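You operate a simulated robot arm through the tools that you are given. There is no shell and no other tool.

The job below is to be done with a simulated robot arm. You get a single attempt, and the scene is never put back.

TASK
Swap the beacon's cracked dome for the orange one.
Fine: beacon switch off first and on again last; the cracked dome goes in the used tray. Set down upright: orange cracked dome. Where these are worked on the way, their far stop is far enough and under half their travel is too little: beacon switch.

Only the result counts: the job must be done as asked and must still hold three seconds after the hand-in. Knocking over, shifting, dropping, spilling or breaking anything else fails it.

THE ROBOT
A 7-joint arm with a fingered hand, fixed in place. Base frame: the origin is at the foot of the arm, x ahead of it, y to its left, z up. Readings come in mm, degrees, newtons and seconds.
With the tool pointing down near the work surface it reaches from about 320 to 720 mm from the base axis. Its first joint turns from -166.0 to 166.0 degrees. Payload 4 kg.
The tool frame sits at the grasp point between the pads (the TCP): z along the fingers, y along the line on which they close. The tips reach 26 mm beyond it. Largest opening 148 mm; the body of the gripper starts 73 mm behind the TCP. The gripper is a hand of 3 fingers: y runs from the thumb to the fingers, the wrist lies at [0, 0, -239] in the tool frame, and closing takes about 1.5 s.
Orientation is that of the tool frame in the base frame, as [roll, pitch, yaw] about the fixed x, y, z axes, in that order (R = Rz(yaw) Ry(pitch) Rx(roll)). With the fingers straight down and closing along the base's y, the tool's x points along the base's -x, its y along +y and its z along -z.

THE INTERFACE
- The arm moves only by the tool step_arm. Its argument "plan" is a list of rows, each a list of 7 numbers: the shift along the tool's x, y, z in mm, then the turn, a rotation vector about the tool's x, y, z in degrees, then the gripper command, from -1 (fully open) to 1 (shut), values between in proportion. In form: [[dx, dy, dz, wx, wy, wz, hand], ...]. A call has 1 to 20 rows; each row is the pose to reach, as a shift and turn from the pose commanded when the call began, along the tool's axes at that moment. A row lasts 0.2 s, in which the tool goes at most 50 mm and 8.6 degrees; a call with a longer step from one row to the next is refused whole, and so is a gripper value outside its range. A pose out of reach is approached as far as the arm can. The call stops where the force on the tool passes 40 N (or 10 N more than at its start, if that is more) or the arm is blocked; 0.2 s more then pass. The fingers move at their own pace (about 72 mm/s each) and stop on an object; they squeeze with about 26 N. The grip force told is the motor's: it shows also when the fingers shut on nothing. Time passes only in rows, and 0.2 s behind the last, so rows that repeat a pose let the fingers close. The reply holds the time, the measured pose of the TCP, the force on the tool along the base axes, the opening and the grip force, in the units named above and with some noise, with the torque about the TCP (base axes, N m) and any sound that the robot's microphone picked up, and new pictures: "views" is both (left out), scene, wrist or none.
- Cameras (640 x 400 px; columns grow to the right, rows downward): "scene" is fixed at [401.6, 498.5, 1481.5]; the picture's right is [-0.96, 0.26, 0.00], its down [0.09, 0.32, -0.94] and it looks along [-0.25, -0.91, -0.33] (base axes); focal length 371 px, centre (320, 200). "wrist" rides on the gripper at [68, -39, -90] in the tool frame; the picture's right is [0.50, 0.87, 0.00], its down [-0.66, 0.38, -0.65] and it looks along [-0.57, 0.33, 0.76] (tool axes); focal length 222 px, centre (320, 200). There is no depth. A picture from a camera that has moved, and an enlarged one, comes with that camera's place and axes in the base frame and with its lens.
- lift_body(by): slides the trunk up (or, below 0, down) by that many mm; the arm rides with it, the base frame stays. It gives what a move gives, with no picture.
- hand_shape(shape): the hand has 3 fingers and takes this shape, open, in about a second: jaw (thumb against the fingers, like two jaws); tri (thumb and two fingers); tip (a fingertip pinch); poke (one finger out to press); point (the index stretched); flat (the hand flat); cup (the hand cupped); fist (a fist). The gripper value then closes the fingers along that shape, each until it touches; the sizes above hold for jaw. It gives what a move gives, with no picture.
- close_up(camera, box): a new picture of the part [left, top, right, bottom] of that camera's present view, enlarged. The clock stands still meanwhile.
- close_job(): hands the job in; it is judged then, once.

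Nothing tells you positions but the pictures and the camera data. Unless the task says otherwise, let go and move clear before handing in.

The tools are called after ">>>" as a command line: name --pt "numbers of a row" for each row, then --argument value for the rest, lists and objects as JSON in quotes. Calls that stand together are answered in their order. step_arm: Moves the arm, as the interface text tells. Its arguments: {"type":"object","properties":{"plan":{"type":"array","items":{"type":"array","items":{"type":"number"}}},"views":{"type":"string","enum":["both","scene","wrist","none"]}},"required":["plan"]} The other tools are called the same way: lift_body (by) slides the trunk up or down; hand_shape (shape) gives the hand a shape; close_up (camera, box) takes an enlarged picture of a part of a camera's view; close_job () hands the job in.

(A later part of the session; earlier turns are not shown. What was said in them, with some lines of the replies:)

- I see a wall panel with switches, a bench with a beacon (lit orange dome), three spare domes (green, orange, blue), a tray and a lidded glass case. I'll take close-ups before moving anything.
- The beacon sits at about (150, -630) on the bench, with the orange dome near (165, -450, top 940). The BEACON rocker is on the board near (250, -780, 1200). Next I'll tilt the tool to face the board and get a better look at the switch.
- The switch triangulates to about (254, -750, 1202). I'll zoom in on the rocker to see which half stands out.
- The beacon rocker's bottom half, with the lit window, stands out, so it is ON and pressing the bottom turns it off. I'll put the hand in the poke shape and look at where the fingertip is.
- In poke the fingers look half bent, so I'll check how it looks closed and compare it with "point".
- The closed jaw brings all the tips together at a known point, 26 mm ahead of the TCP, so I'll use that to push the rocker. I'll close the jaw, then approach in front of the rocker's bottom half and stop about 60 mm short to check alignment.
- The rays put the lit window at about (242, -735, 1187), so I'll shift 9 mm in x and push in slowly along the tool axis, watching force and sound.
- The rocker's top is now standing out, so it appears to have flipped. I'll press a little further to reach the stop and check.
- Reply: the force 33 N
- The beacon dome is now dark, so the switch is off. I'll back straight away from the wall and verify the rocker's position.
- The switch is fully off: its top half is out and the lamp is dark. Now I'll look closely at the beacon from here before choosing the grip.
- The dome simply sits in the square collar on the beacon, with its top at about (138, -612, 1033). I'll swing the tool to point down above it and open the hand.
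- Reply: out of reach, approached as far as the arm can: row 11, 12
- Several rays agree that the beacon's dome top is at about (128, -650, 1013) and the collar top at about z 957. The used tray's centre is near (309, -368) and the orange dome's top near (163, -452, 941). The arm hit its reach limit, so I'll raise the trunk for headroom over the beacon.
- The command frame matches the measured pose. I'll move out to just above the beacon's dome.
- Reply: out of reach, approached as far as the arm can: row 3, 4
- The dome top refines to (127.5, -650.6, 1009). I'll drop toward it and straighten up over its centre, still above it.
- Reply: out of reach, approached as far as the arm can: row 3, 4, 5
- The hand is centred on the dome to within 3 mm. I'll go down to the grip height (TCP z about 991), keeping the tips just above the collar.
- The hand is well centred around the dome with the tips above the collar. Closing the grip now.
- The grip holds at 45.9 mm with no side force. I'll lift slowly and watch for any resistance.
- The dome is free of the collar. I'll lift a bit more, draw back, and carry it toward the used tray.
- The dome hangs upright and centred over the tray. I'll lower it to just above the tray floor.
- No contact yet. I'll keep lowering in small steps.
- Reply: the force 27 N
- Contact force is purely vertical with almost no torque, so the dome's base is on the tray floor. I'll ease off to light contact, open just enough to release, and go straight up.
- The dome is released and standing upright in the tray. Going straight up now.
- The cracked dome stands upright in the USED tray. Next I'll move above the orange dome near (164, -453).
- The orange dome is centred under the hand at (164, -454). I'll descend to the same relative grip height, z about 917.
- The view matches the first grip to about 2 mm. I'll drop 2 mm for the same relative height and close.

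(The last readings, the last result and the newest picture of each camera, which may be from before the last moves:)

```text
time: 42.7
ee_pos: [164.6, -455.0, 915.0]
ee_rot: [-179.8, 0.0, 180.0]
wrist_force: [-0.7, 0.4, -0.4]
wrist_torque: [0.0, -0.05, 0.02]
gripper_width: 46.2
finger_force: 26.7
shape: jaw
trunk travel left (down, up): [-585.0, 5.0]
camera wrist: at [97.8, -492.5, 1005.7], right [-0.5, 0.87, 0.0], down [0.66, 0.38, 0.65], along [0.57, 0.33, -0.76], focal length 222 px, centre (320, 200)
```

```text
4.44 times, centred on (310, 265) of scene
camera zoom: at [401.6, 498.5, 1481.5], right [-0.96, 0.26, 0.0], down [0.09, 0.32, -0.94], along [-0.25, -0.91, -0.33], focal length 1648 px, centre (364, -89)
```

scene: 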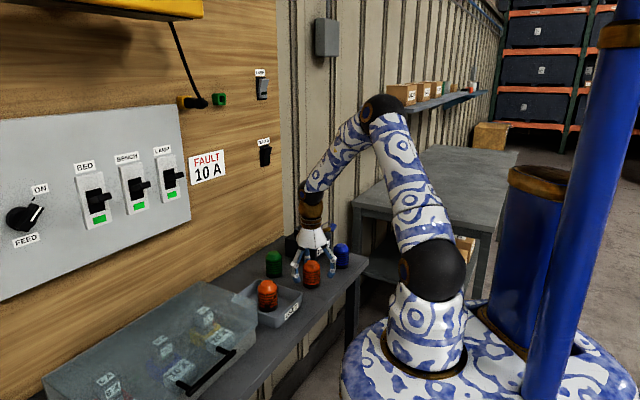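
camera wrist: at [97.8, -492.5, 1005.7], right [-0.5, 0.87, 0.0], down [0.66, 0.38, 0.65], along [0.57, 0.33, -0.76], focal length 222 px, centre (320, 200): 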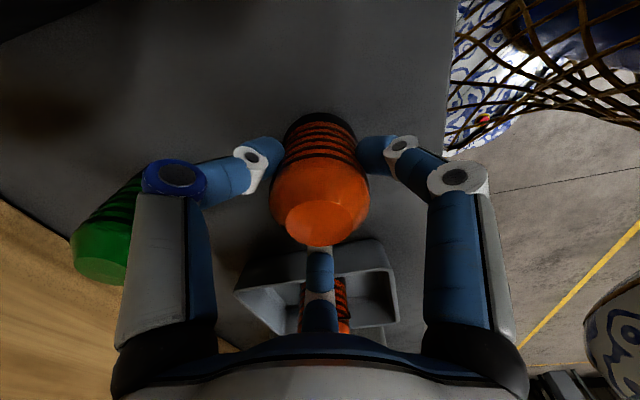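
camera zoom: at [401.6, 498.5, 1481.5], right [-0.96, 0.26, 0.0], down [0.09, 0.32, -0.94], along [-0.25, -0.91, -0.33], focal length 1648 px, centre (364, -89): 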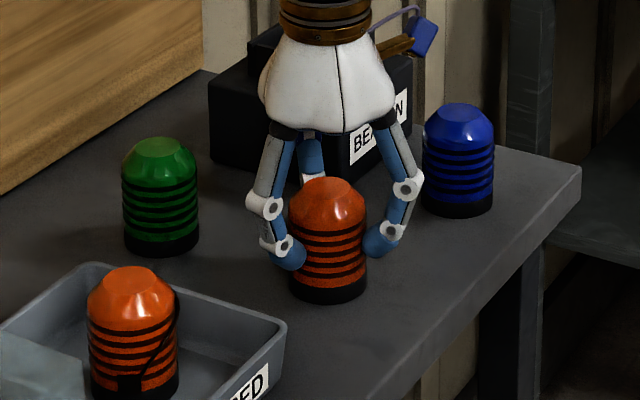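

The orange dome is gripped. I'll lift it straight up clear of everything and carry it to just in front of and above the beacon's collar.

>>> step_arm --pt "0 0 -8 0 0 0 1" --pt "0 0 -30 0 0 0 1" --pt "0 0 -60 0 0 0 1" --pt "0 0 -95 0 0 0 1" --pt "0 0 -125 0 0 0 1" --pt "8 -40 -125 0 0 0 1" --pt "16 -80 -125 0 0 0 1" --pt "24 -120 -125 0 0 0 1" --pt "30 -150 -123 0 0 0 1" --pt "35 -175 -120 0 0 0 1" --pt "36.6 -190 -116 0 0 0 1" --pt "36.6 -195 -113 0 0 0 1" --pt "36.6 -195 -113 0 0 0 1" --views "both"

>>> close_up --camera "wrist" --box '[200, 40, 440, 240]'

>>> close_up --camera "scene" --box '[270, 150, 350, 260]'

```text
time: 45.5
ee_pos: [127.6, -650.3, 1029.9]
ee_rot: [-179.9, 0.1, -179.9]
wrist_force: [0.3, 0.8, -1.3]
wrist_torque: [-0.02, 0.0, -0.01]
gripper_width: 46.4
finger_force: 25.5
shape: jaw
trunk travel left (down, up): [-585.0, 5.0]
camera wrist: at [61.5, -687.6, 1119.5], right [-0.5, 0.87, 0.0], down [0.66, 0.38, 0.65], along [0.57, 0.33, -0.76], focal length 222 px, centre (320, 200)
```

scene: 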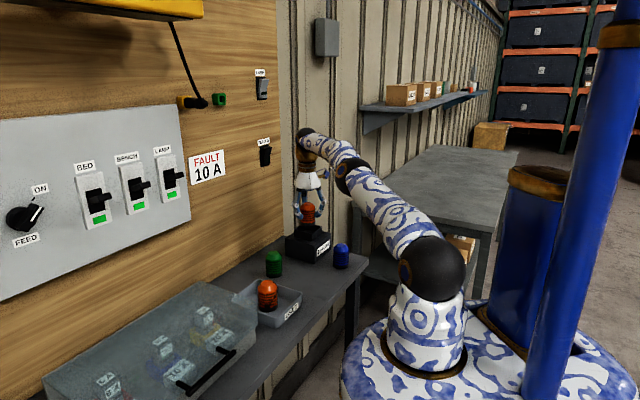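
wrist: 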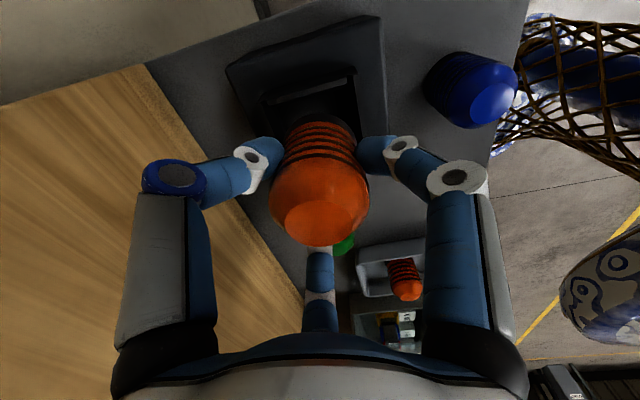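

```text
2.00 times, centred on (320, 140) of wrist
camera zoom: at [61.5, -687.6, 1119.5], right [-0.5, 0.87, 0.0], down [0.66, 0.38, 0.65], along [0.57, 0.33, -0.76], focal length 444 px, centre (320, 320)
```

zoom: 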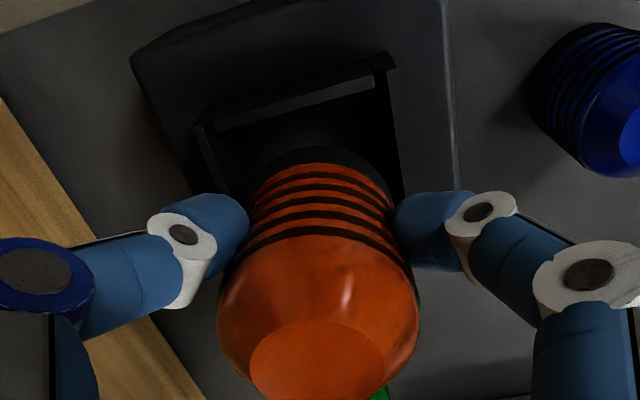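

```text
3.64 times, centred on (310, 205) of scene
camera zoom: at [401.6, 498.5, 1481.5], right [-0.96, 0.26, 0.0], down [0.09, 0.32, -0.94], along [-0.25, -0.91, -0.33], focal length 1349 px, centre (356, 182)
```

zoom: 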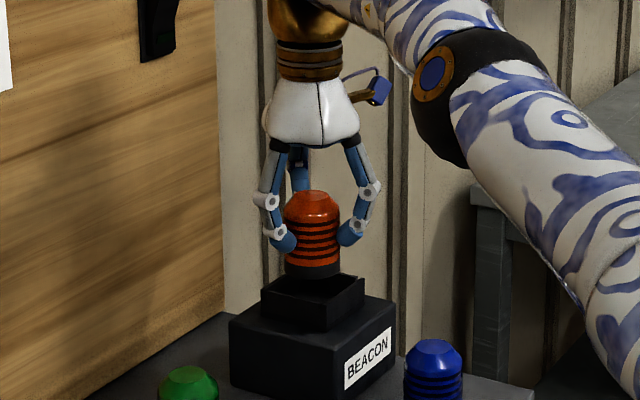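

The dome is aligned over the collar to within 2 mm. I'll correct that and lower it slowly into the collar.

>>> step_arm --pt "0 -1.6 6 0 0 0 1" --pt "0 -1.6 12 0 0 0 1" --pt "0 -1.6 18 0 0 0 1" --pt "0 -1.6 22 0 0 0 1" --pt "0 -1.6 26 0 0 0 1" --views "wrist"

>>> close_up --camera "wrist" --box '[200, 40, 440, 240]'

>>> close_up --camera "scene" --box '[270, 180, 350, 260]'

```text
time: 46.7
ee_pos: [127.7, -650.4, 1003.3]
ee_rot: [-179.9, 0.0, -180.0]
wrist_force: [0.2, 0.3, -1.2]
wrist_torque: [0.0, -0.01, 0.02]
gripper_width: 46.1
finger_force: 25.8
shape: jaw
trunk travel left (down, up): [-585.0, 5.0]
camera wrist: at [60.4, -689.4, 1093.3], right [-0.5, 0.87, 0.0], down [0.66, 0.38, 0.65], along [0.57, 0.32, -0.76], focal length 222 px, centre (320, 200)
```

wrist: 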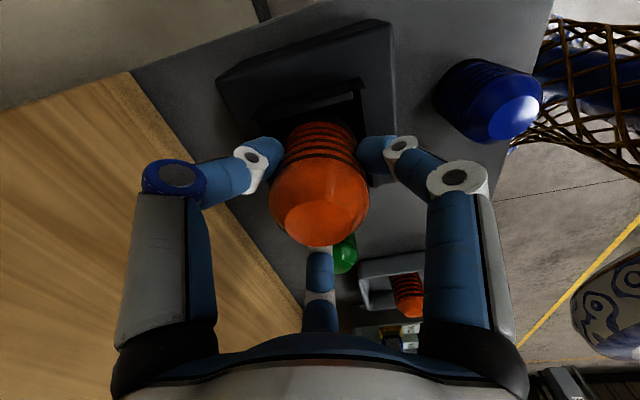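

```text
2.00 times, centred on (320, 140) of wrist
camera zoom: at [60.4, -689.4, 1093.3], right [-0.5, 0.87, 0.0], down [0.66, 0.38, 0.65], along [0.57, 0.32, -0.76], focal length 444 px, centre (320, 320)
```

zoom: 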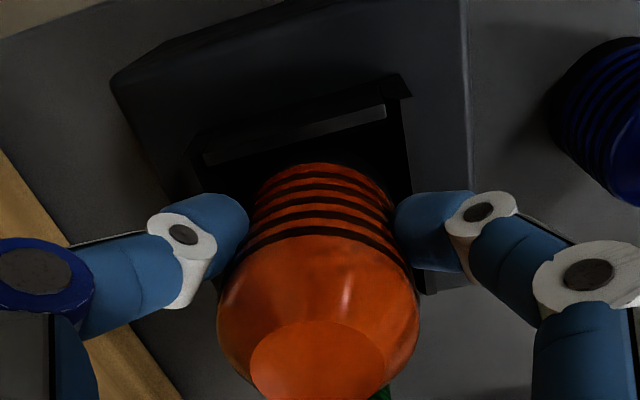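

```text
5.00 times, centred on (310, 220) of scene
camera zoom: at [401.6, 498.5, 1481.5], right [-0.96, 0.26, 0.0], down [0.09, 0.32, -0.94], along [-0.25, -0.91, -0.33], focal length 1854 px, centre (370, 100)
```

zoom: 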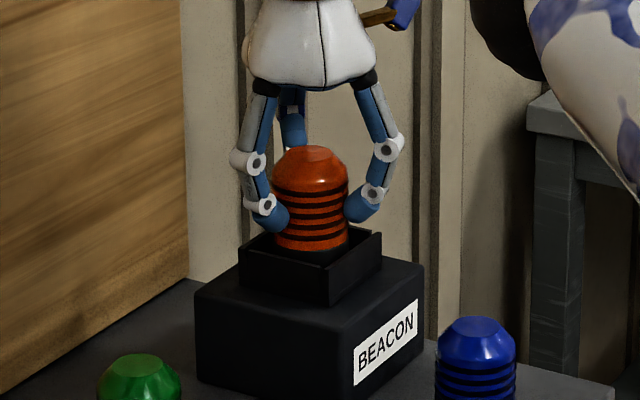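

It's entering the collar freely. Continuing in small steps until it seats.

>>> step_arm --pt "0 0 3 0 0 0 1" --pt "0 0 6 0 0 0 1" --pt "0 0 8 0 0 0 1" --views "none"

>>> step_arm --pt "0 0 1.5 0 0 0 1" --pt "0 0 3 0 0 0 1" --views "none"

```text
time: 47.5
ee_pos: [128.4, -651.9, 995.9]
ee_rot: [-179.9, 0.0, 180.0]
wrist_force: [0.7, 0.4, -0.2]
wrist_torque: [-0.01, 0.0, -0.04]
gripper_width: 46.1
finger_force: 25.7
shape: jaw
trunk travel left (down, up): [-585.0, 5.0]
```

```text
time: 48.1
ee_pos: [126.4, -650.8, 991.8]
ee_rot: [-179.8, 0.1, -180.0]
wrist_force: [0.0, 0.2, -0.7]
wrist_torque: [0.04, -0.02, 0.02]
gripper_width: 46.0
finger_force: 25.6
shape: jaw
trunk travel left (down, up): [-585.0, 5.0]
```

>>> step_arm --pt "0 0 1 0 0 0 1" --pt "0 0 2 0 0 0 1" --views "none"

>>> close_up --camera "scene" --box '[270, 180, 350, 260]'

```text
time: 48.7
ee_pos: [127.0, -649.7, 991.1]
ee_rot: [-179.8, -0.1, 180.0]
wrist_force: [-0.2, 0.0, 5.1]
wrist_torque: [-0.08, -0.04, -0.01]
gripper_width: 46.0
finger_force: 25.6
shape: jaw
trunk travel left (down, up): [-585.0, 5.0]
```

```text
5.00 times, centred on (310, 220) of scene
camera zoom: at [401.6, 498.5, 1481.5], right [-0.96, 0.26, 0.0], down [0.09, 0.32, -0.94], along [-0.25, -0.91, -0.33], focal length 1854 px, centre (370, 100)
```

zoom: 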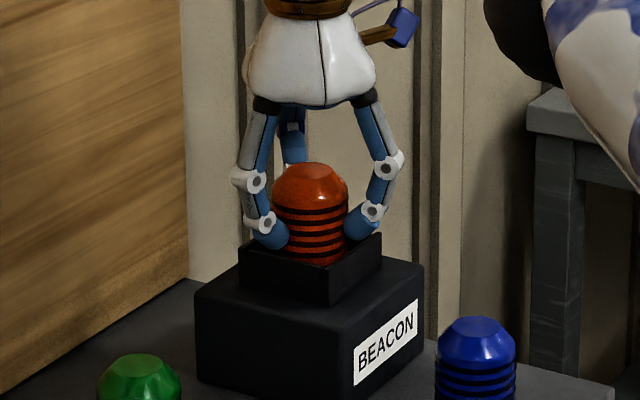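

It touches at z about 990.6, just where the old dome sat. I'll press one more millimetre to confirm it is seated, ease off, and release.

>>> step_arm --pt "0 0 0.8 0 0 0 1" --pt "0 0 1.5 0 0 0 1" --views "wrist"

>>> close_up --camera "wrist" --box '[200, 60, 440, 260]'

```text
time: 49.3
ee_pos: [127.6, -649.5, 989.2]
ee_rot: [-179.7, 0.0, -180.0]
wrist_force: [0.5, -2.6, 15.1]
wrist_torque: [-0.14, -0.01, -0.03]
gripper_width: 46.1
finger_force: 25.8
shape: jaw
trunk travel left (down, up): [-585.0, 5.0]
camera wrist: at [60.6, -688.4, 1080.1], right [-0.5, 0.87, 0.0], down [0.66, 0.38, 0.65], along [0.57, 0.32, -0.76], focal length 222 px, centre (320, 200)
```

wrist: 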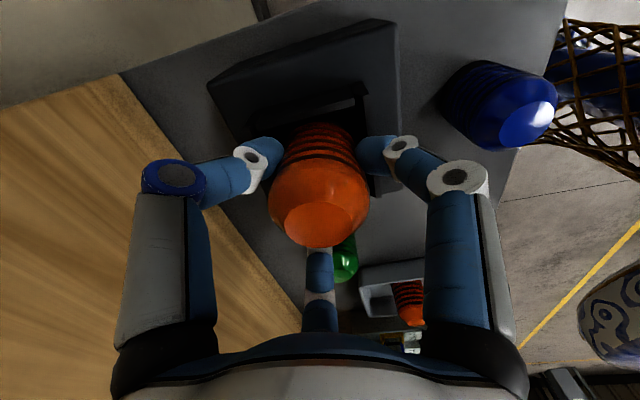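

```text
2.00 times, centred on (320, 160) of wrist
camera zoom: at [60.6, -688.4, 1080.1], right [-0.5, 0.87, 0.0], down [0.66, 0.38, 0.65], along [0.57, 0.32, -0.76], focal length 444 px, centre (320, 280)
```

zoom: 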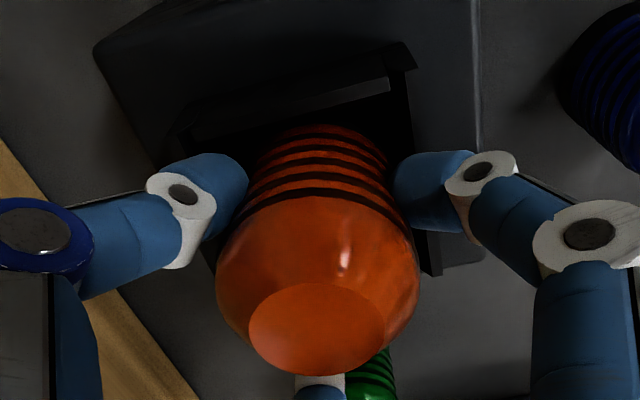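

The seated view matches the original dome's pose exactly. Easing off and releasing.

>>> step_arm --pt "0 0 -1.2 0 0 0 1" --pt "0 0 -1.8 0 0 0 1" --pt "0 0 -1.8 0 0 0 0.3" --pt "0 0 -1.8 0 0 0 0.2" --pt "0 0 -1.8 0 0 0 0.0" --pt "0 0 -1.8 0 0 0 0.0" --pt "0 0 -1.8 0 0 0 0.0" --views "wrist"

>>> close_up --camera "scene" --box '[270, 180, 350, 260]'

>>> close_up --camera "wrist" --box '[200, 60, 440, 260]'

```text
time: 50.9
ee_pos: [127.6, -650.1, 990.0]
ee_rot: [-179.9, 0.0, -180.0]
wrist_force: [-1.3, 0.2, 0.3]
wrist_torque: [-0.03, -0.02, -0.01]
gripper_width: 73.3
finger_force: 0.2
shape: jaw
trunk travel left (down, up): [-585.0, 5.0]
camera wrist: at [61.3, -689.1, 1080.6], right [-0.5, 0.87, 0.0], down [0.66, 0.38, 0.65], along [0.57, 0.33, -0.76], focal length 222 px, centre (320, 200)
```

wrist: 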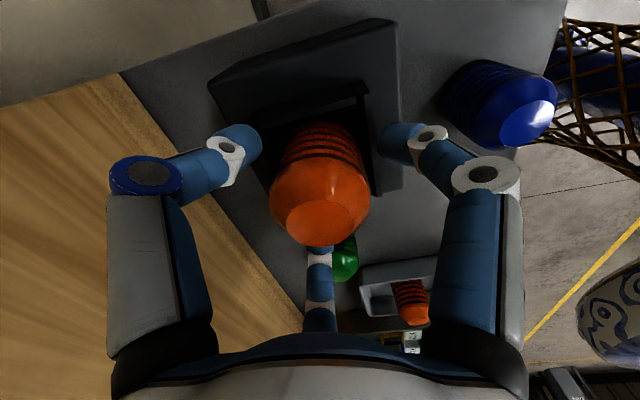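

```text
5.00 times, centred on (310, 220) of scene
camera zoom: at [401.6, 498.5, 1481.5], right [-0.96, 0.26, 0.0], down [0.09, 0.32, -0.94], along [-0.25, -0.91, -0.33], focal length 1854 px, centre (370, 100)
```

zoom: 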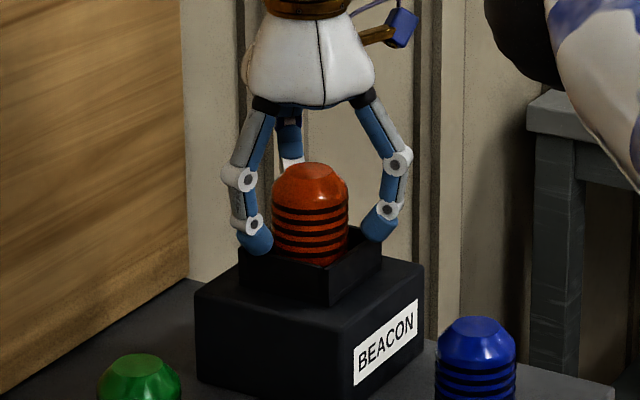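

```text
2.00 times, centred on (320, 160) of wrist
camera zoom: at [61.3, -689.1, 1080.6], right [-0.5, 0.87, 0.0], down [0.66, 0.38, 0.65], along [0.57, 0.33, -0.76], focal length 444 px, centre (320, 280)
```

zoom: 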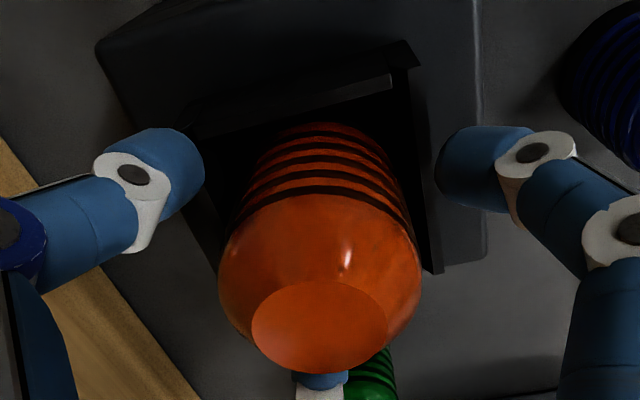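

The orange dome stands properly in the collar. I'll rise along the reach boundary and draw back away from it.

>>> step_arm --pt "0 0 -8 0 0 0 -0.2" --pt "0 0 -20 0 0 0 -0.35" --pt "0 0 -34 0 0 0 -0.4" --pt "0 4 -46 0 0 0 -0.4" --pt "0 8 -60 0 0 0 -0.4" --pt "0 14 -78 0 0 0 -0.4" --pt "0 24 -98 0 0 0 -0.4" --pt "0 36 -118 0 0 0 -0.4" --views "both"

>>> close_up --camera "scene" --box '[220, 180, 360, 320]'

>>> close_up --camera "wrist" --box '[200, 0, 440, 180]'

```text
time: 52.7
ee_pos: [127.7, -613.9, 1109.0]
ee_rot: [-179.9, -0.1, -180.0]
wrist_force: [0.8, 0.1, 0.0]
wrist_torque: [0.01, -0.01, 0.01]
gripper_width: 103.3
finger_force: 0.1
shape: jaw
trunk travel left (down, up): [-585.0, 5.0]
camera wrist: at [61.1, -652.9, 1198.9], right [-0.5, 0.87, 0.0], down [0.66, 0.38, 0.65], along [0.57, 0.33, -0.76], focal length 222 px, centre (320, 200)
```

scene: 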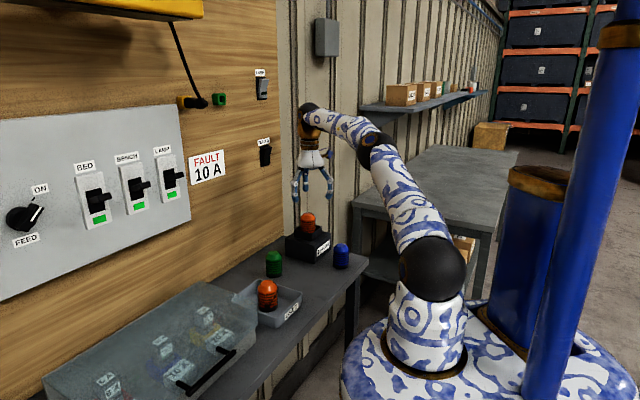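
wrist: 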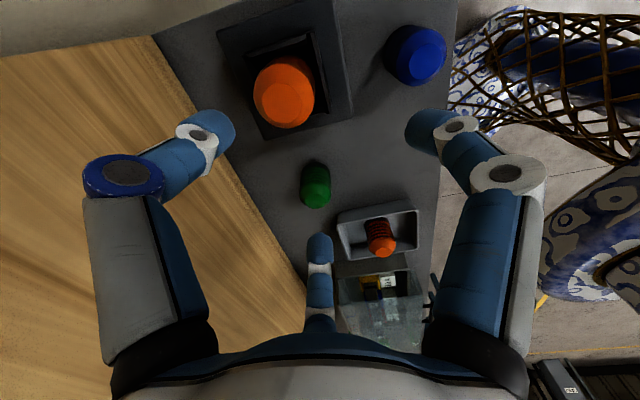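

```text
2.86 times, centred on (290, 250) of scene
camera zoom: at [401.6, 498.5, 1481.5], right [-0.96, 0.26, 0.0], down [0.09, 0.32, -0.94], along [-0.25, -0.91, -0.33], focal length 1060 px, centre (406, 57)
```

zoom: 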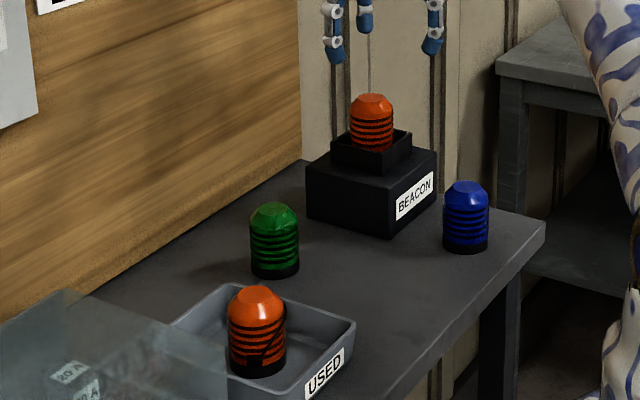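

```text
2.22 times, centred on (320, 90) of wrist
camera zoom: at [61.1, -652.9, 1198.9], right [-0.5, 0.87, 0.0], down [0.66, 0.38, 0.65], along [0.57, 0.33, -0.76], focal length 494 px, centre (320, 444)
```

zoom: 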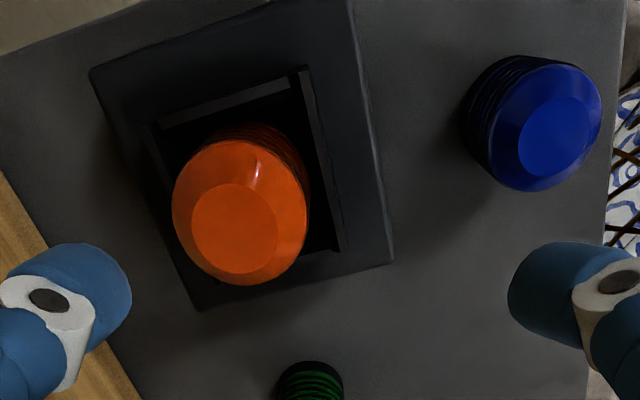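

Both domes stand upright in place. I'll move up and back to retrace the earlier route to the switch.

>>> step_arm --pt "-4 14 -30 0 0 0 0" --pt "-8 28 -60 0 0 0 0.5" --pt "-12 40 -90 0 0 0 1" --pt "-14 46 -106 0 0 0 1" --pt "-14 46 -106 0 0 0 1" --pt "-14 46 -106 0 0 0 1" --views "none"

>>> lift_body --by -60

```text
time: 54.1
ee_pos: [139.6, -569.7, 1213.1]
ee_rot: [-179.9, 0.0, 180.0]
wrist_force: [0.0, -0.3, 0.0]
wrist_torque: [-0.01, 0.0, 0.02]
gripper_width: 0.0
finger_force: 26.3
shape: jaw
trunk travel left (down, up): [-585.0, 5.0]
```

```text
time: 55.1
ee_pos: [140.4, -568.0, 1154.0]
ee_rot: [-179.9, -0.1, 179.9]
wrist_force: [-1.1, 0.2, -0.8]
wrist_torque: [0.0, 0.01, 0.03]
gripper_width: 0.1
finger_force: 26.1
shape: jaw
trunk travel left (down, up): [-525.0, 65.0]
```

>>> step_arm --pt "-9.4 4.8 -5.5 8.2 0 0 1" --pt "-18.7 9.6 -11 16.4 0 0 1" --pt "-28.1 14.5 -16.6 24.6 0 0 1" --pt "-37.5 19.3 -22.2 32.8 0 0 1" --pt "-46.8 24.1 -27.7 41 0 0 1" --pt "-56.2 28.9 -33.3 49.2 0 0 1" --pt "-65.5 33.7 -38.8 57.4 0 0 1" --pt "-74.9 38.5 -44.4 65.6 0 0 1" --pt "-84.3 43.4 -49.9 73.8 0 0 1" --pt "-93.6 48.2 -55.5 82 0 0 1" --pt "-103 53 -61 90 0 0 1" --pt "-103 53 -61 90 0 0 1" --views "both"

>>> close_up --camera "wrist" --box '[220, 30, 400, 170]'

```text
time: 57.7
ee_pos: [244.0, -515.8, 1214.9]
ee_rot: [-89.8, 0.0, -180.0]
wrist_force: [-0.3, 0.5, 0.2]
wrist_torque: [-0.01, 0.01, 0.0]
gripper_width: 0.0
finger_force: 25.7
shape: jaw
trunk travel left (down, up): [-525.0, 65.0]
camera wrist: at [177.5, -425.3, 1253.5], right [-0.5, 0.0, -0.87], down [0.65, 0.65, -0.38], along [0.57, -0.76, -0.32], focal length 222 px, centre (320, 200)
```

scene: 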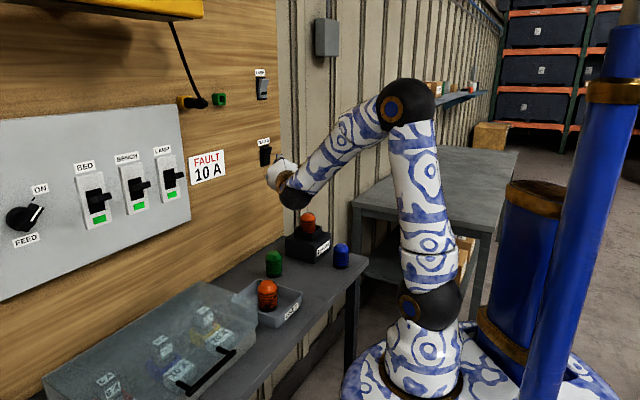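
wrist: 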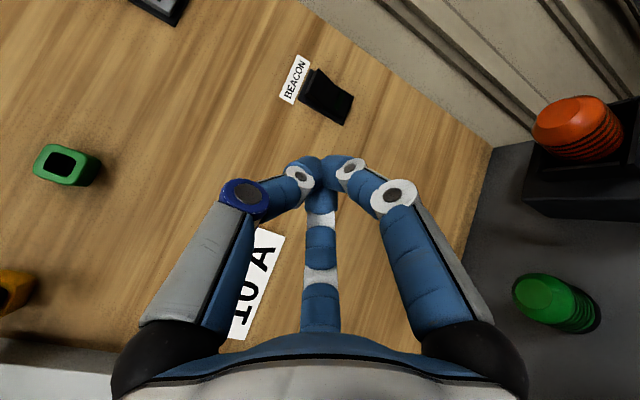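

```text
2.86 times, centred on (310, 100) of wrist
camera zoom: at [177.5, -425.3, 1253.5], right [-0.5, 0.0, -0.87], down [0.65, 0.65, -0.38], along [0.57, -0.76, -0.32], focal length 635 px, centre (349, 486)
```

zoom: 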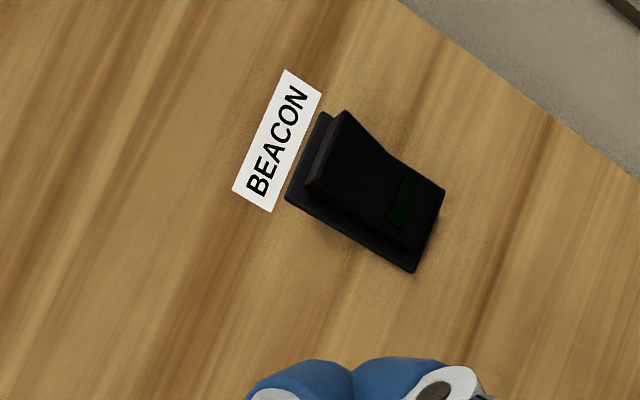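

The elbow is high now and well clear. I'll zoom on the rocker to place the press on its upper half.

>>> close_up --camera "wrist" --box '[285, 55, 365, 135]'

>>> close_up --camera "scene" --box '[250, 132, 282, 172]'

```text
5.00 times, centred on (325, 95) of wrist
camera zoom: at [177.5, -425.3, 1253.5], right [-0.5, 0.0, -0.87], down [0.65, 0.65, -0.38], along [0.57, -0.76, -0.32], focal length 1111 px, centre (295, 725)
```

zoom: 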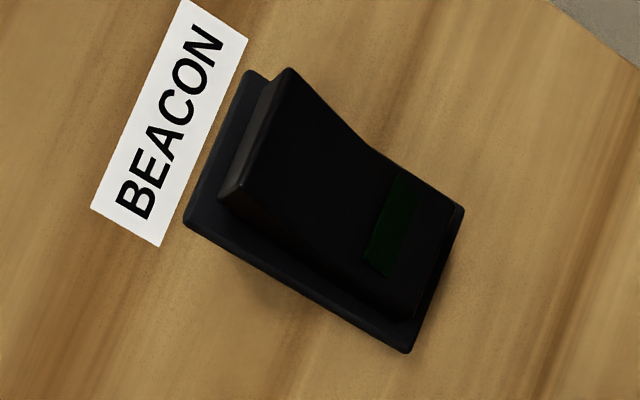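

```text
10.00 times, centred on (266, 152) of scene
camera zoom: at [401.6, 498.5, 1481.5], right [-0.96, 0.26, 0.0], down [0.09, 0.32, -0.94], along [-0.25, -0.91, -0.33], focal length 3709 px, centre (860, 680)
```

zoom: 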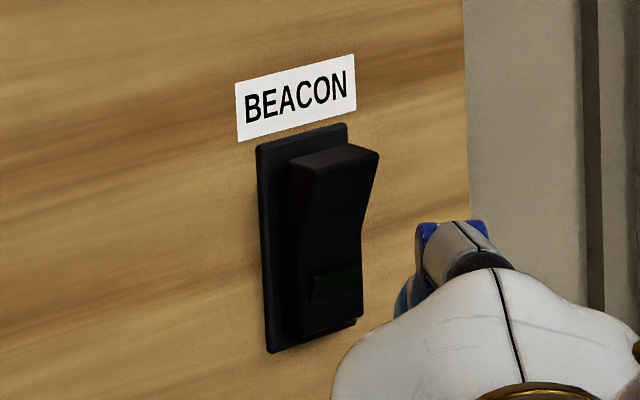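

The scene geometry shows the board runs at about 45° to the base axes: its normal is roughly (-0.7, 0.7, 0), which explains the sideways force earlier. I'll turn the tool 45° so it faces the board squarely and line up with the rocker's upper half at about (240, -727, 1214).

>>> step_arm --pt "10 0 25 0 -7.5 0 1" --pt "21 0 50 0 -15 0 1" --pt "32 0 75 0 -22.5 0 1" --pt "43 0 100 0 -30 0 1" --pt "54 0 125 0 -37.5 0 1" --pt "64.3 0 150.4 0 -45 0 1" --pt "64.3 0 150.4 0 -45 0 1" --views "both"

>>> close_up --camera "wrist" --box '[230, 40, 410, 190]'

>>> close_up --camera "scene" --box '[240, 130, 320, 190]'

```text
time: 59.3
ee_pos: [179.2, -667.2, 1216.5]
ee_rot: [-89.9, -0.2, -135.2]
wrist_force: [-0.5, -0.8, -0.1]
wrist_torque: [-0.04, -0.02, 0.02]
gripper_width: 0.0
finger_force: 26.1
shape: jaw
out of reach, approached as far as the arm can: row 2
trunk travel left (down, up): [-525.0, 65.0]
camera wrist: at [67.2, -650.5, 1254.9], right [-0.35, -0.36, -0.86], down [0.0, 0.92, -0.38], along [0.93, -0.14, -0.33], focal length 222 px, centre (320, 200)
```

scene: 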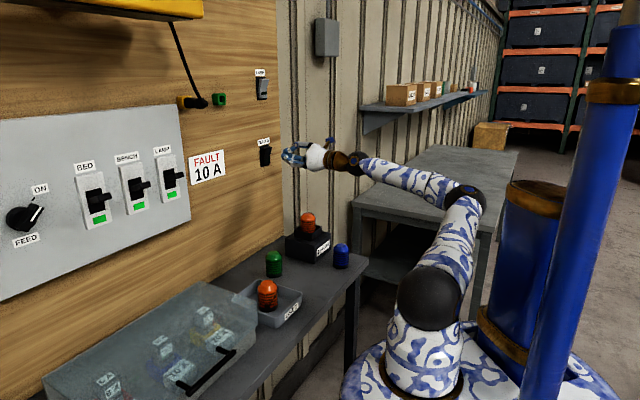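
wrist: 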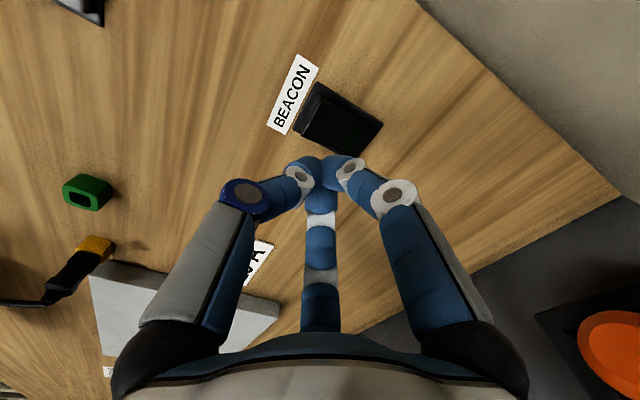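

```text
2.67 times, centred on (320, 115) of wrist
camera zoom: at [67.2, -650.5, 1254.9], right [-0.35, -0.36, -0.86], down [0.0, 0.92, -0.38], along [0.93, -0.14, -0.33], focal length 592 px, centre (320, 427)
```

zoom: 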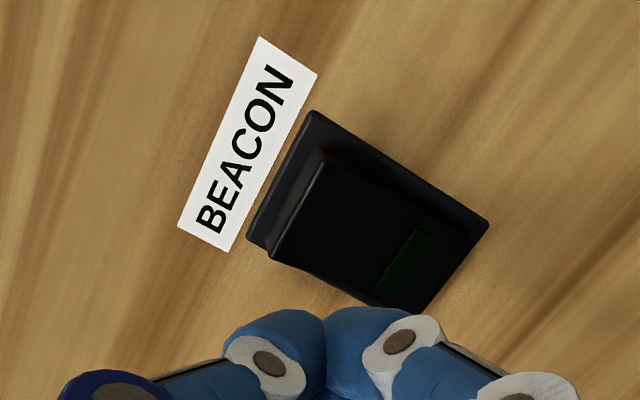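

```text
6.67 times, centred on (280, 160) of scene
camera zoom: at [401.6, 498.5, 1481.5], right [-0.96, 0.26, 0.0], down [0.09, 0.32, -0.94], along [-0.25, -0.91, -0.33], focal length 2472 px, centre (587, 467)
```

zoom: 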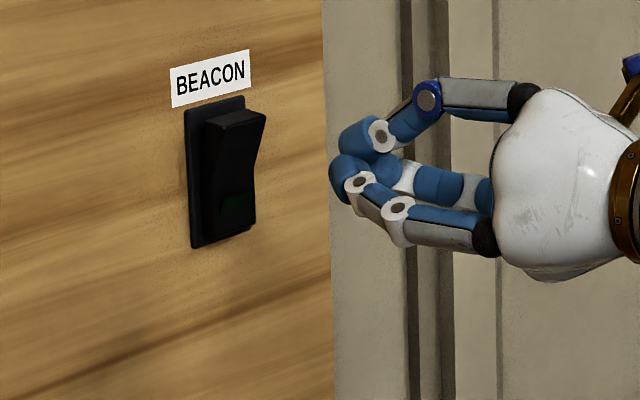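

Facing the board squarely, the plate rays from both views agree: rocker centre at w = -349.5 along the board and upper-half centre at z about 1214. I'll shift 4.5 mm sideways and approach the upper half, then push slowly.

>>> step_arm --pt "4.5 1.5 15 0 0 0 1" --pt "4.5 1.5 30 0 0 0 1" --pt "4.5 1.5 42 0 0 0 1" --pt "4.5 1.5 50 0 0 0 1" --pt "4.5 1.5 55 0 0 0 1" --views "both"

>>> close_up --camera "wrist" --box '[230, 80, 410, 230]'

>>> close_up --camera "scene" --box '[240, 130, 320, 190]'

```text
time: 60.5
ee_pos: [215.2, -708.8, 1213.5]
ee_rot: [-89.9, -0.1, -135.0]
wrist_force: [0.3, 0.3, -0.2]
wrist_torque: [0.04, -0.01, 0.02]
gripper_width: 0.0
finger_force: 26.0
shape: jaw
trunk travel left (down, up): [-525.0, 65.0]
camera wrist: at [104.6, -692.1, 1252.2], right [-0.35, -0.36, -0.86], down [0.0, 0.92, -0.38], along [0.94, -0.14, -0.33], focal length 222 px, centre (320, 200)
```

scene: 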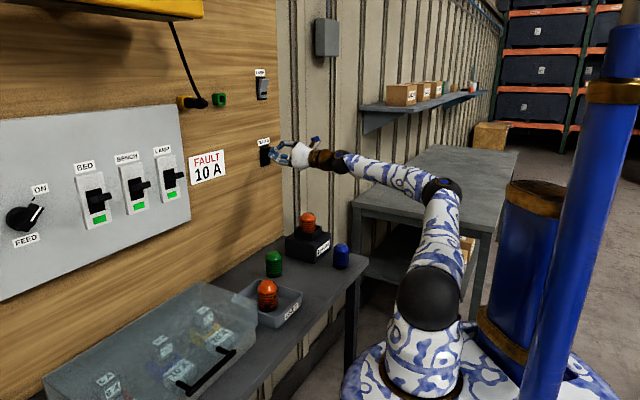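
wrist: 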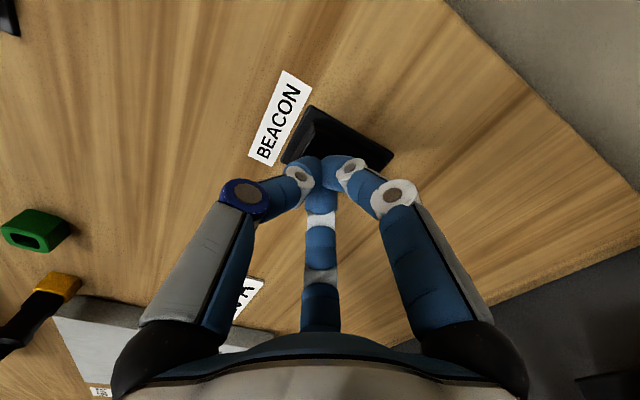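

```text
2.67 times, centred on (320, 155) of wrist
camera zoom: at [104.6, -692.1, 1252.2], right [-0.35, -0.36, -0.86], down [0.0, 0.92, -0.38], along [0.94, -0.14, -0.33], focal length 592 px, centre (320, 320)
```

zoom: 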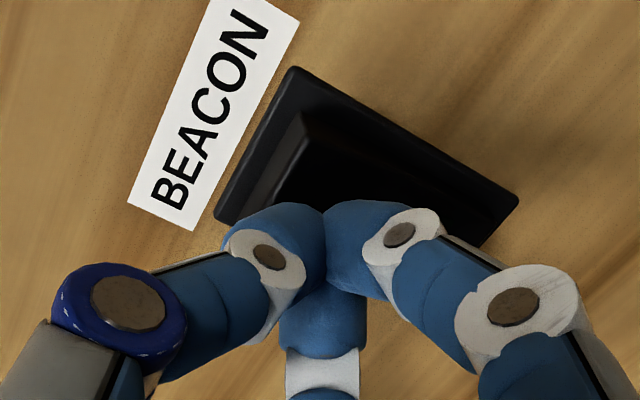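

```text
6.67 times, centred on (280, 160) of scene
camera zoom: at [401.6, 498.5, 1481.5], right [-0.96, 0.26, 0.0], down [0.09, 0.32, -0.94], along [-0.25, -0.91, -0.33], focal length 2472 px, centre (587, 467)
```

zoom: 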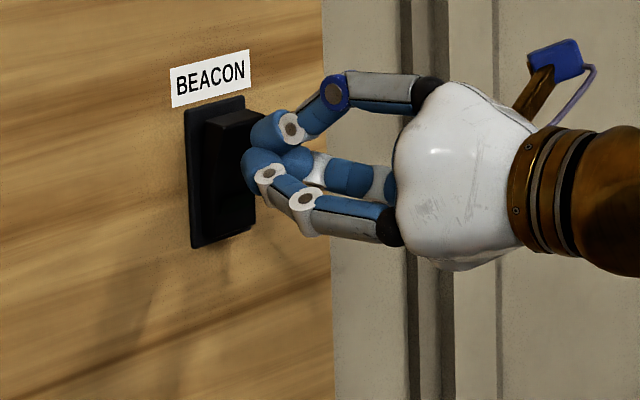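

The tips now face the upper half. I'll nudge up 2.5 mm and push in, watching the force.

>>> step_arm --pt "0 -2.5 3 0 0 0 1" --pt "0 -2.5 6 0 0 0 1" --pt "0 -2.5 9 0 0 0 1" --pt "0 -2.5 12 0 0 0 1" --views "wrist"

>>> close_up --camera "scene" --box '[240, 130, 320, 190]'

```text
time: 61.5
ee_pos: [226.0, -715.3, 1216.1]
ee_rot: [-89.9, -0.1, -135.0]
wrist_force: [0.3, 0.6, 0.6]
wrist_torque: [0.03, -0.01, -0.03]
gripper_width: 0.2
finger_force: 25.9
shape: jaw
trunk travel left (down, up): [-525.0, 65.0]
camera wrist: at [114.4, -700.0, 1254.7], right [-0.35, -0.36, -0.86], down [0.0, 0.92, -0.38], along [0.94, -0.13, -0.33], focal length 222 px, centre (320, 200)
```

wrist: 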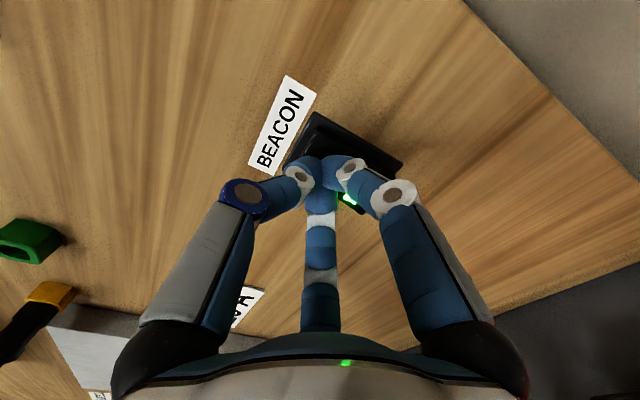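

```text
6.67 times, centred on (280, 160) of scene
camera zoom: at [401.6, 498.5, 1481.5], right [-0.96, 0.26, 0.0], down [0.09, 0.32, -0.94], along [-0.25, -0.91, -0.33], focal length 2472 px, centre (587, 467)
```

zoom: 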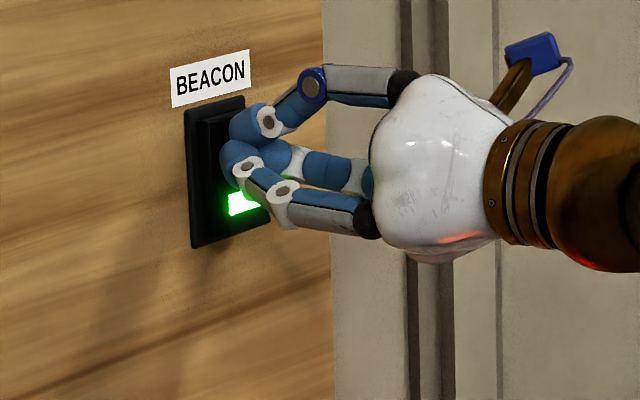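

The rocker snapped over and the green light is on. I'll press a little further to make sure it is at its stop.

>>> step_arm --pt "0 0 1.5 0 0 0 1" --pt "0 0 3 0 0 0 1" --pt "0 0 4.5 0 0 0 1" --views "none"

>>> close_up --camera "scene" --box '[240, 130, 320, 190]'

```text
time: 62.3
ee_pos: [224.9, -717.4, 1216.9]
ee_rot: [-89.8, -0.3, -135.1]
wrist_force: [-8.8, 12.0, -0.7]
wrist_torque: [0.1, 0.06, 0.06]
gripper_width: 0.2
finger_force: 25.7
shape: jaw
trunk travel left (down, up): [-525.0, 65.0]
```

```text
6.67 times, centred on (280, 160) of scene
camera zoom: at [401.6, 498.5, 1481.5], right [-0.96, 0.26, 0.0], down [0.09, 0.32, -0.94], along [-0.25, -0.91, -0.33], focal length 2472 px, centre (587, 467)
```

zoom: 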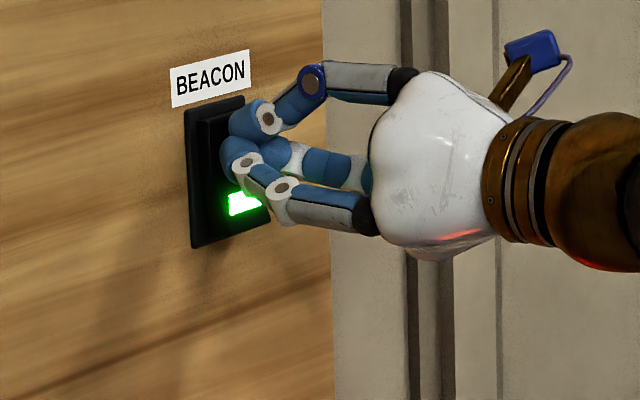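

It is firmly at the stop at about 15 N with the green light on. Backing straight off now.

>>> step_arm --pt "0 0 -6 0 0 0 1" --pt "0 0 -25 0 0 0 1" --pt "0 0 -55 0 0 0 1" --pt "0 0 -90 0 0 0 1" --pt "0 0 -130 0 0 0 1" --pt "0 0 -165 0 0 0 1" --views "both"

>>> close_up --camera "scene" --box '[240, 120, 320, 190]'

>>> close_up --camera "scene" --box '[220, 190, 360, 330]'

>>> close_up --camera "scene" --box '[280, 200, 340, 270]'

```text
time: 63.9
ee_pos: [198.6, -588.4, 1215.0]
ee_rot: [-89.8, 0.1, -126.5]
wrist_force: [0.5, 0.6, -0.5]
wrist_torque: [-0.03, 0.01, 0.01]
gripper_width: 0.0
finger_force: 26.0
shape: jaw
trunk travel left (down, up): [-525.0, 65.0]
stopped in row 6: the arm was blocked; the commanded pose is now the measured one
camera wrist: at [87.3, -588.5, 1253.0], right [-0.29, -0.4, -0.87], down [-0.13, 0.92, -0.38], along [0.95, 0.01, -0.32], focal length 222 px, centre (320, 200)
```

scene: 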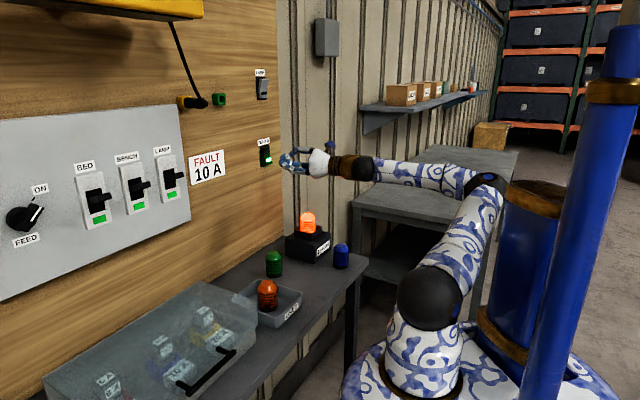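
wrist: 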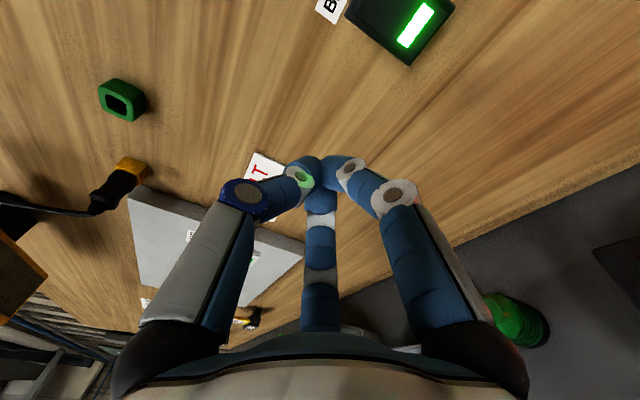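

```text
5.71 times, centred on (280, 155) of scene
camera zoom: at [401.6, 498.5, 1481.5], right [-0.96, 0.26, 0.0], down [0.09, 0.32, -0.94], along [-0.25, -0.91, -0.33], focal length 2119 px, centre (549, 457)
```

zoom: 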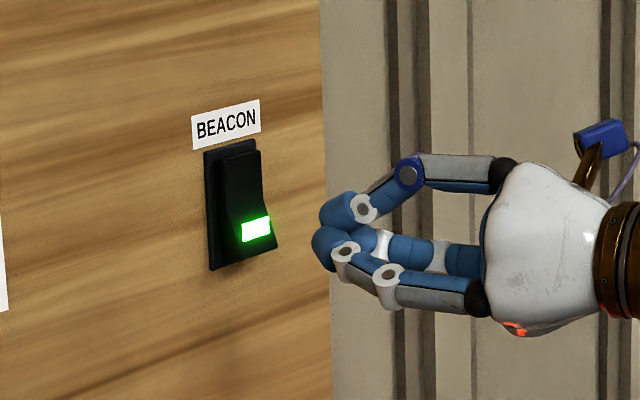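

```text
2.86 times, centred on (290, 260) of scene
camera zoom: at [401.6, 498.5, 1481.5], right [-0.96, 0.26, 0.0], down [0.09, 0.32, -0.94], along [-0.25, -0.91, -0.33], focal length 1060 px, centre (406, 29)
```

zoom: 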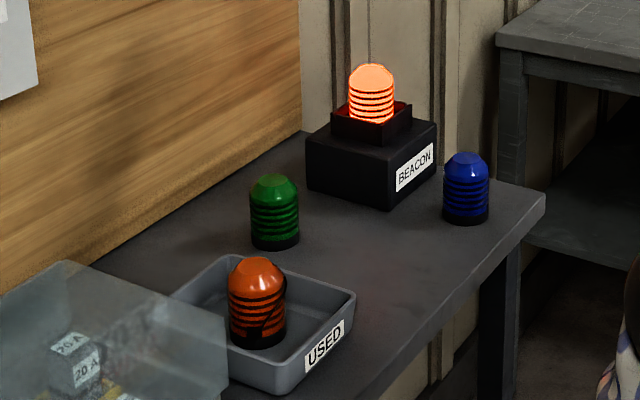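

```text
5.71 times, centred on (310, 235) of scene
camera zoom: at [401.6, 498.5, 1481.5], right [-0.96, 0.26, 0.0], down [0.09, 0.32, -0.94], along [-0.25, -0.91, -0.33], focal length 2119 px, centre (377, 0)
```

zoom: 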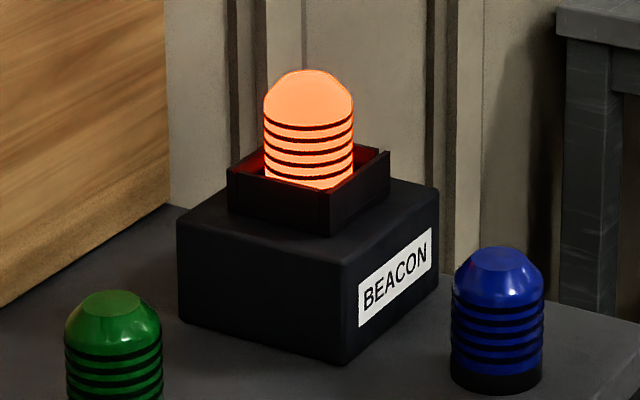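

The beacon is lit with the new orange dome and the switch is on. The retreat was blocked at the last row, so I'll see what the elbow is near before moving on.

>>> close_up --camera "scene" --box '[370, 130, 640, 330]'

>>> close_up --camera "wrist" --box '[0, 180, 320, 400]'

```text
2.00 times, centred on (505, 230) of scene
camera zoom: at [401.6, 498.5, 1481.5], right [-0.96, 0.26, 0.0], down [0.09, 0.32, -0.94], along [-0.25, -0.91, -0.33], focal length 742 px, centre (-50, 140)
```

zoom: 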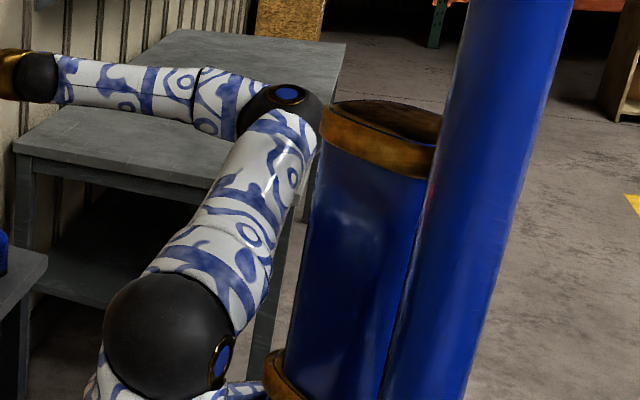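

```text
1.82 times, centred on (160, 290) of wrist
camera zoom: at [87.3, -588.5, 1253.0], right [-0.29, -0.4, -0.87], down [-0.13, 0.92, -0.38], along [0.95, 0.01, -0.32], focal length 404 px, centre (611, 36)
```

zoom: 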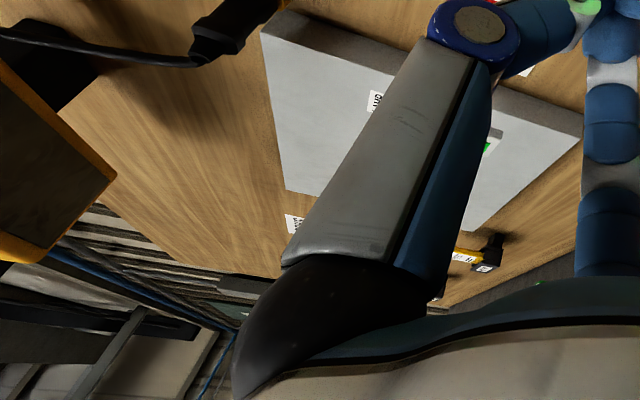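

The elbow only touched the robot's own trunk column. I'll ease it off by moving the hand slightly forward, then do a last check of everything.

>>> step_arm --pt "0 0 6 0 0 0 1" --pt "0 0 14 0 0 0 1" --pt "0 0 22 0 0 0 0.5" --pt "0 0 22 0 0 0 0.2" --pt "0 0 22 0 0 0 0.2" --views "both"

>>> close_up --camera "scene" --box '[170, 60, 330, 190]'

>>> close_up --camera "scene" --box '[230, 200, 350, 330]'

```text
time: 65.1
ee_pos: [214.0, -603.3, 1216.3]
ee_rot: [-89.7, 0.0, -126.9]
wrist_force: [0.9, -0.6, 0.3]
wrist_torque: [0.01, -0.03, 0.02]
gripper_width: 58.6
finger_force: 0.1
shape: jaw
trunk travel left (down, up): [-525.0, 65.0]
camera wrist: at [101.4, -601.6, 1253.6], right [-0.3, -0.4, -0.87], down [-0.13, 0.92, -0.38], along [0.95, 0.0, -0.32], focal length 222 px, centre (320, 200)
```

scene: 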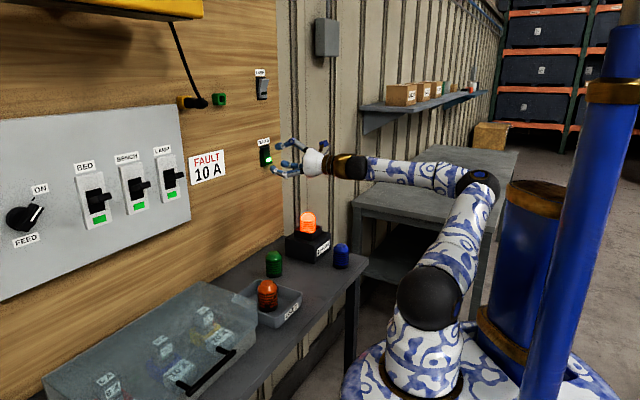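
wrist: 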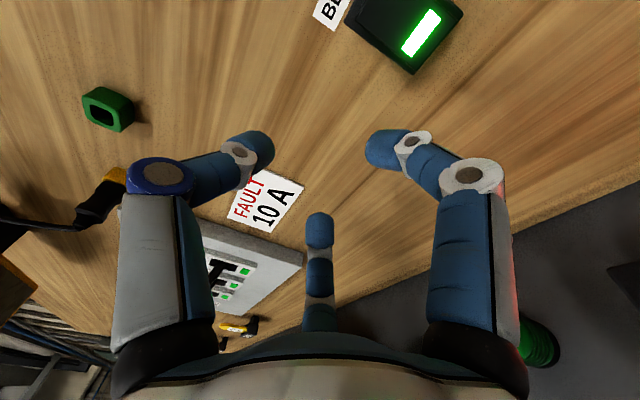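

```text
3.08 times, centred on (250, 125) of scene
camera zoom: at [401.6, 498.5, 1481.5], right [-0.96, 0.26, 0.0], down [0.09, 0.32, -0.94], along [-0.25, -0.91, -0.33], focal length 1141 px, centre (535, 431)
```

zoom: 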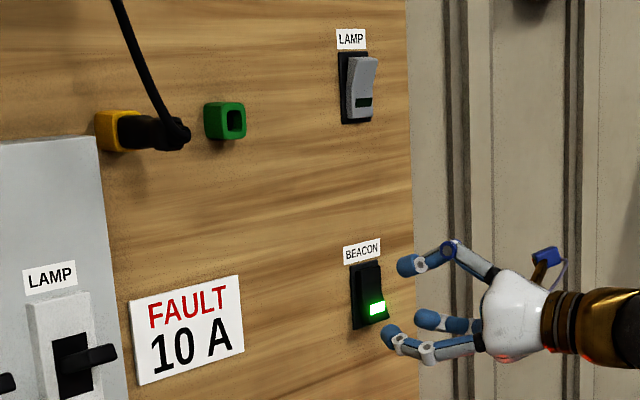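

```text
3.08 times, centred on (290, 265) of scene
camera zoom: at [401.6, 498.5, 1481.5], right [-0.96, 0.26, 0.0], down [0.09, 0.32, -0.94], along [-0.25, -0.91, -0.33], focal length 1141 px, centre (412, 0)
```

zoom: 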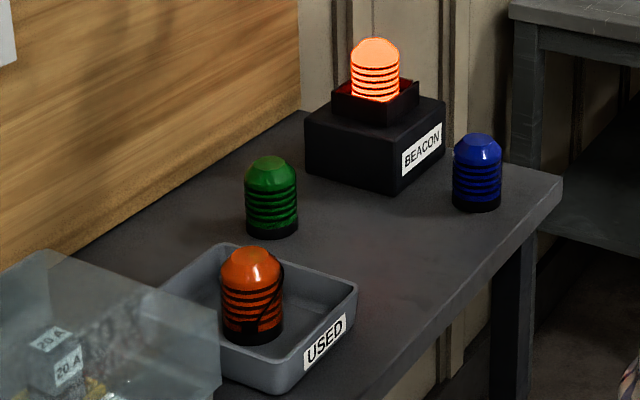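

Everything is in its final state. The orange dome is seated and lit on the beacon, and the cracked dome is upright in the USED tray. The BEACON switch is on, the green and blue domes and the LAMP switch look as they did at the start, and the hand is empty and clear. I'm handing the job in.

>>> close_job

```text
The job is handed in.
```

I swapped the beacon's cracked dome for the orange one, and the beacon is lit again. The job is handed in, but I got no verdict back.

- **Switch:** I turned the beacon switch off before touching the domes. I turned it on again last, pressing it to its stop each time.
- **Cracked dome:** it stands upright in the used tray.
- **Orange dome:** it sits upright in the beacon's collar, at the same height as the old one.
- **Everything else:** in the last pictures, the green and blue domes and the lamp switch looked as they did at the start.

After the last switch press, the arm was blocked while backing away. From the pictures, its elbow had met the blue column beside the arm, which I took to be the robot's own trunk. I eased it off, and nothing appeared to have moved.
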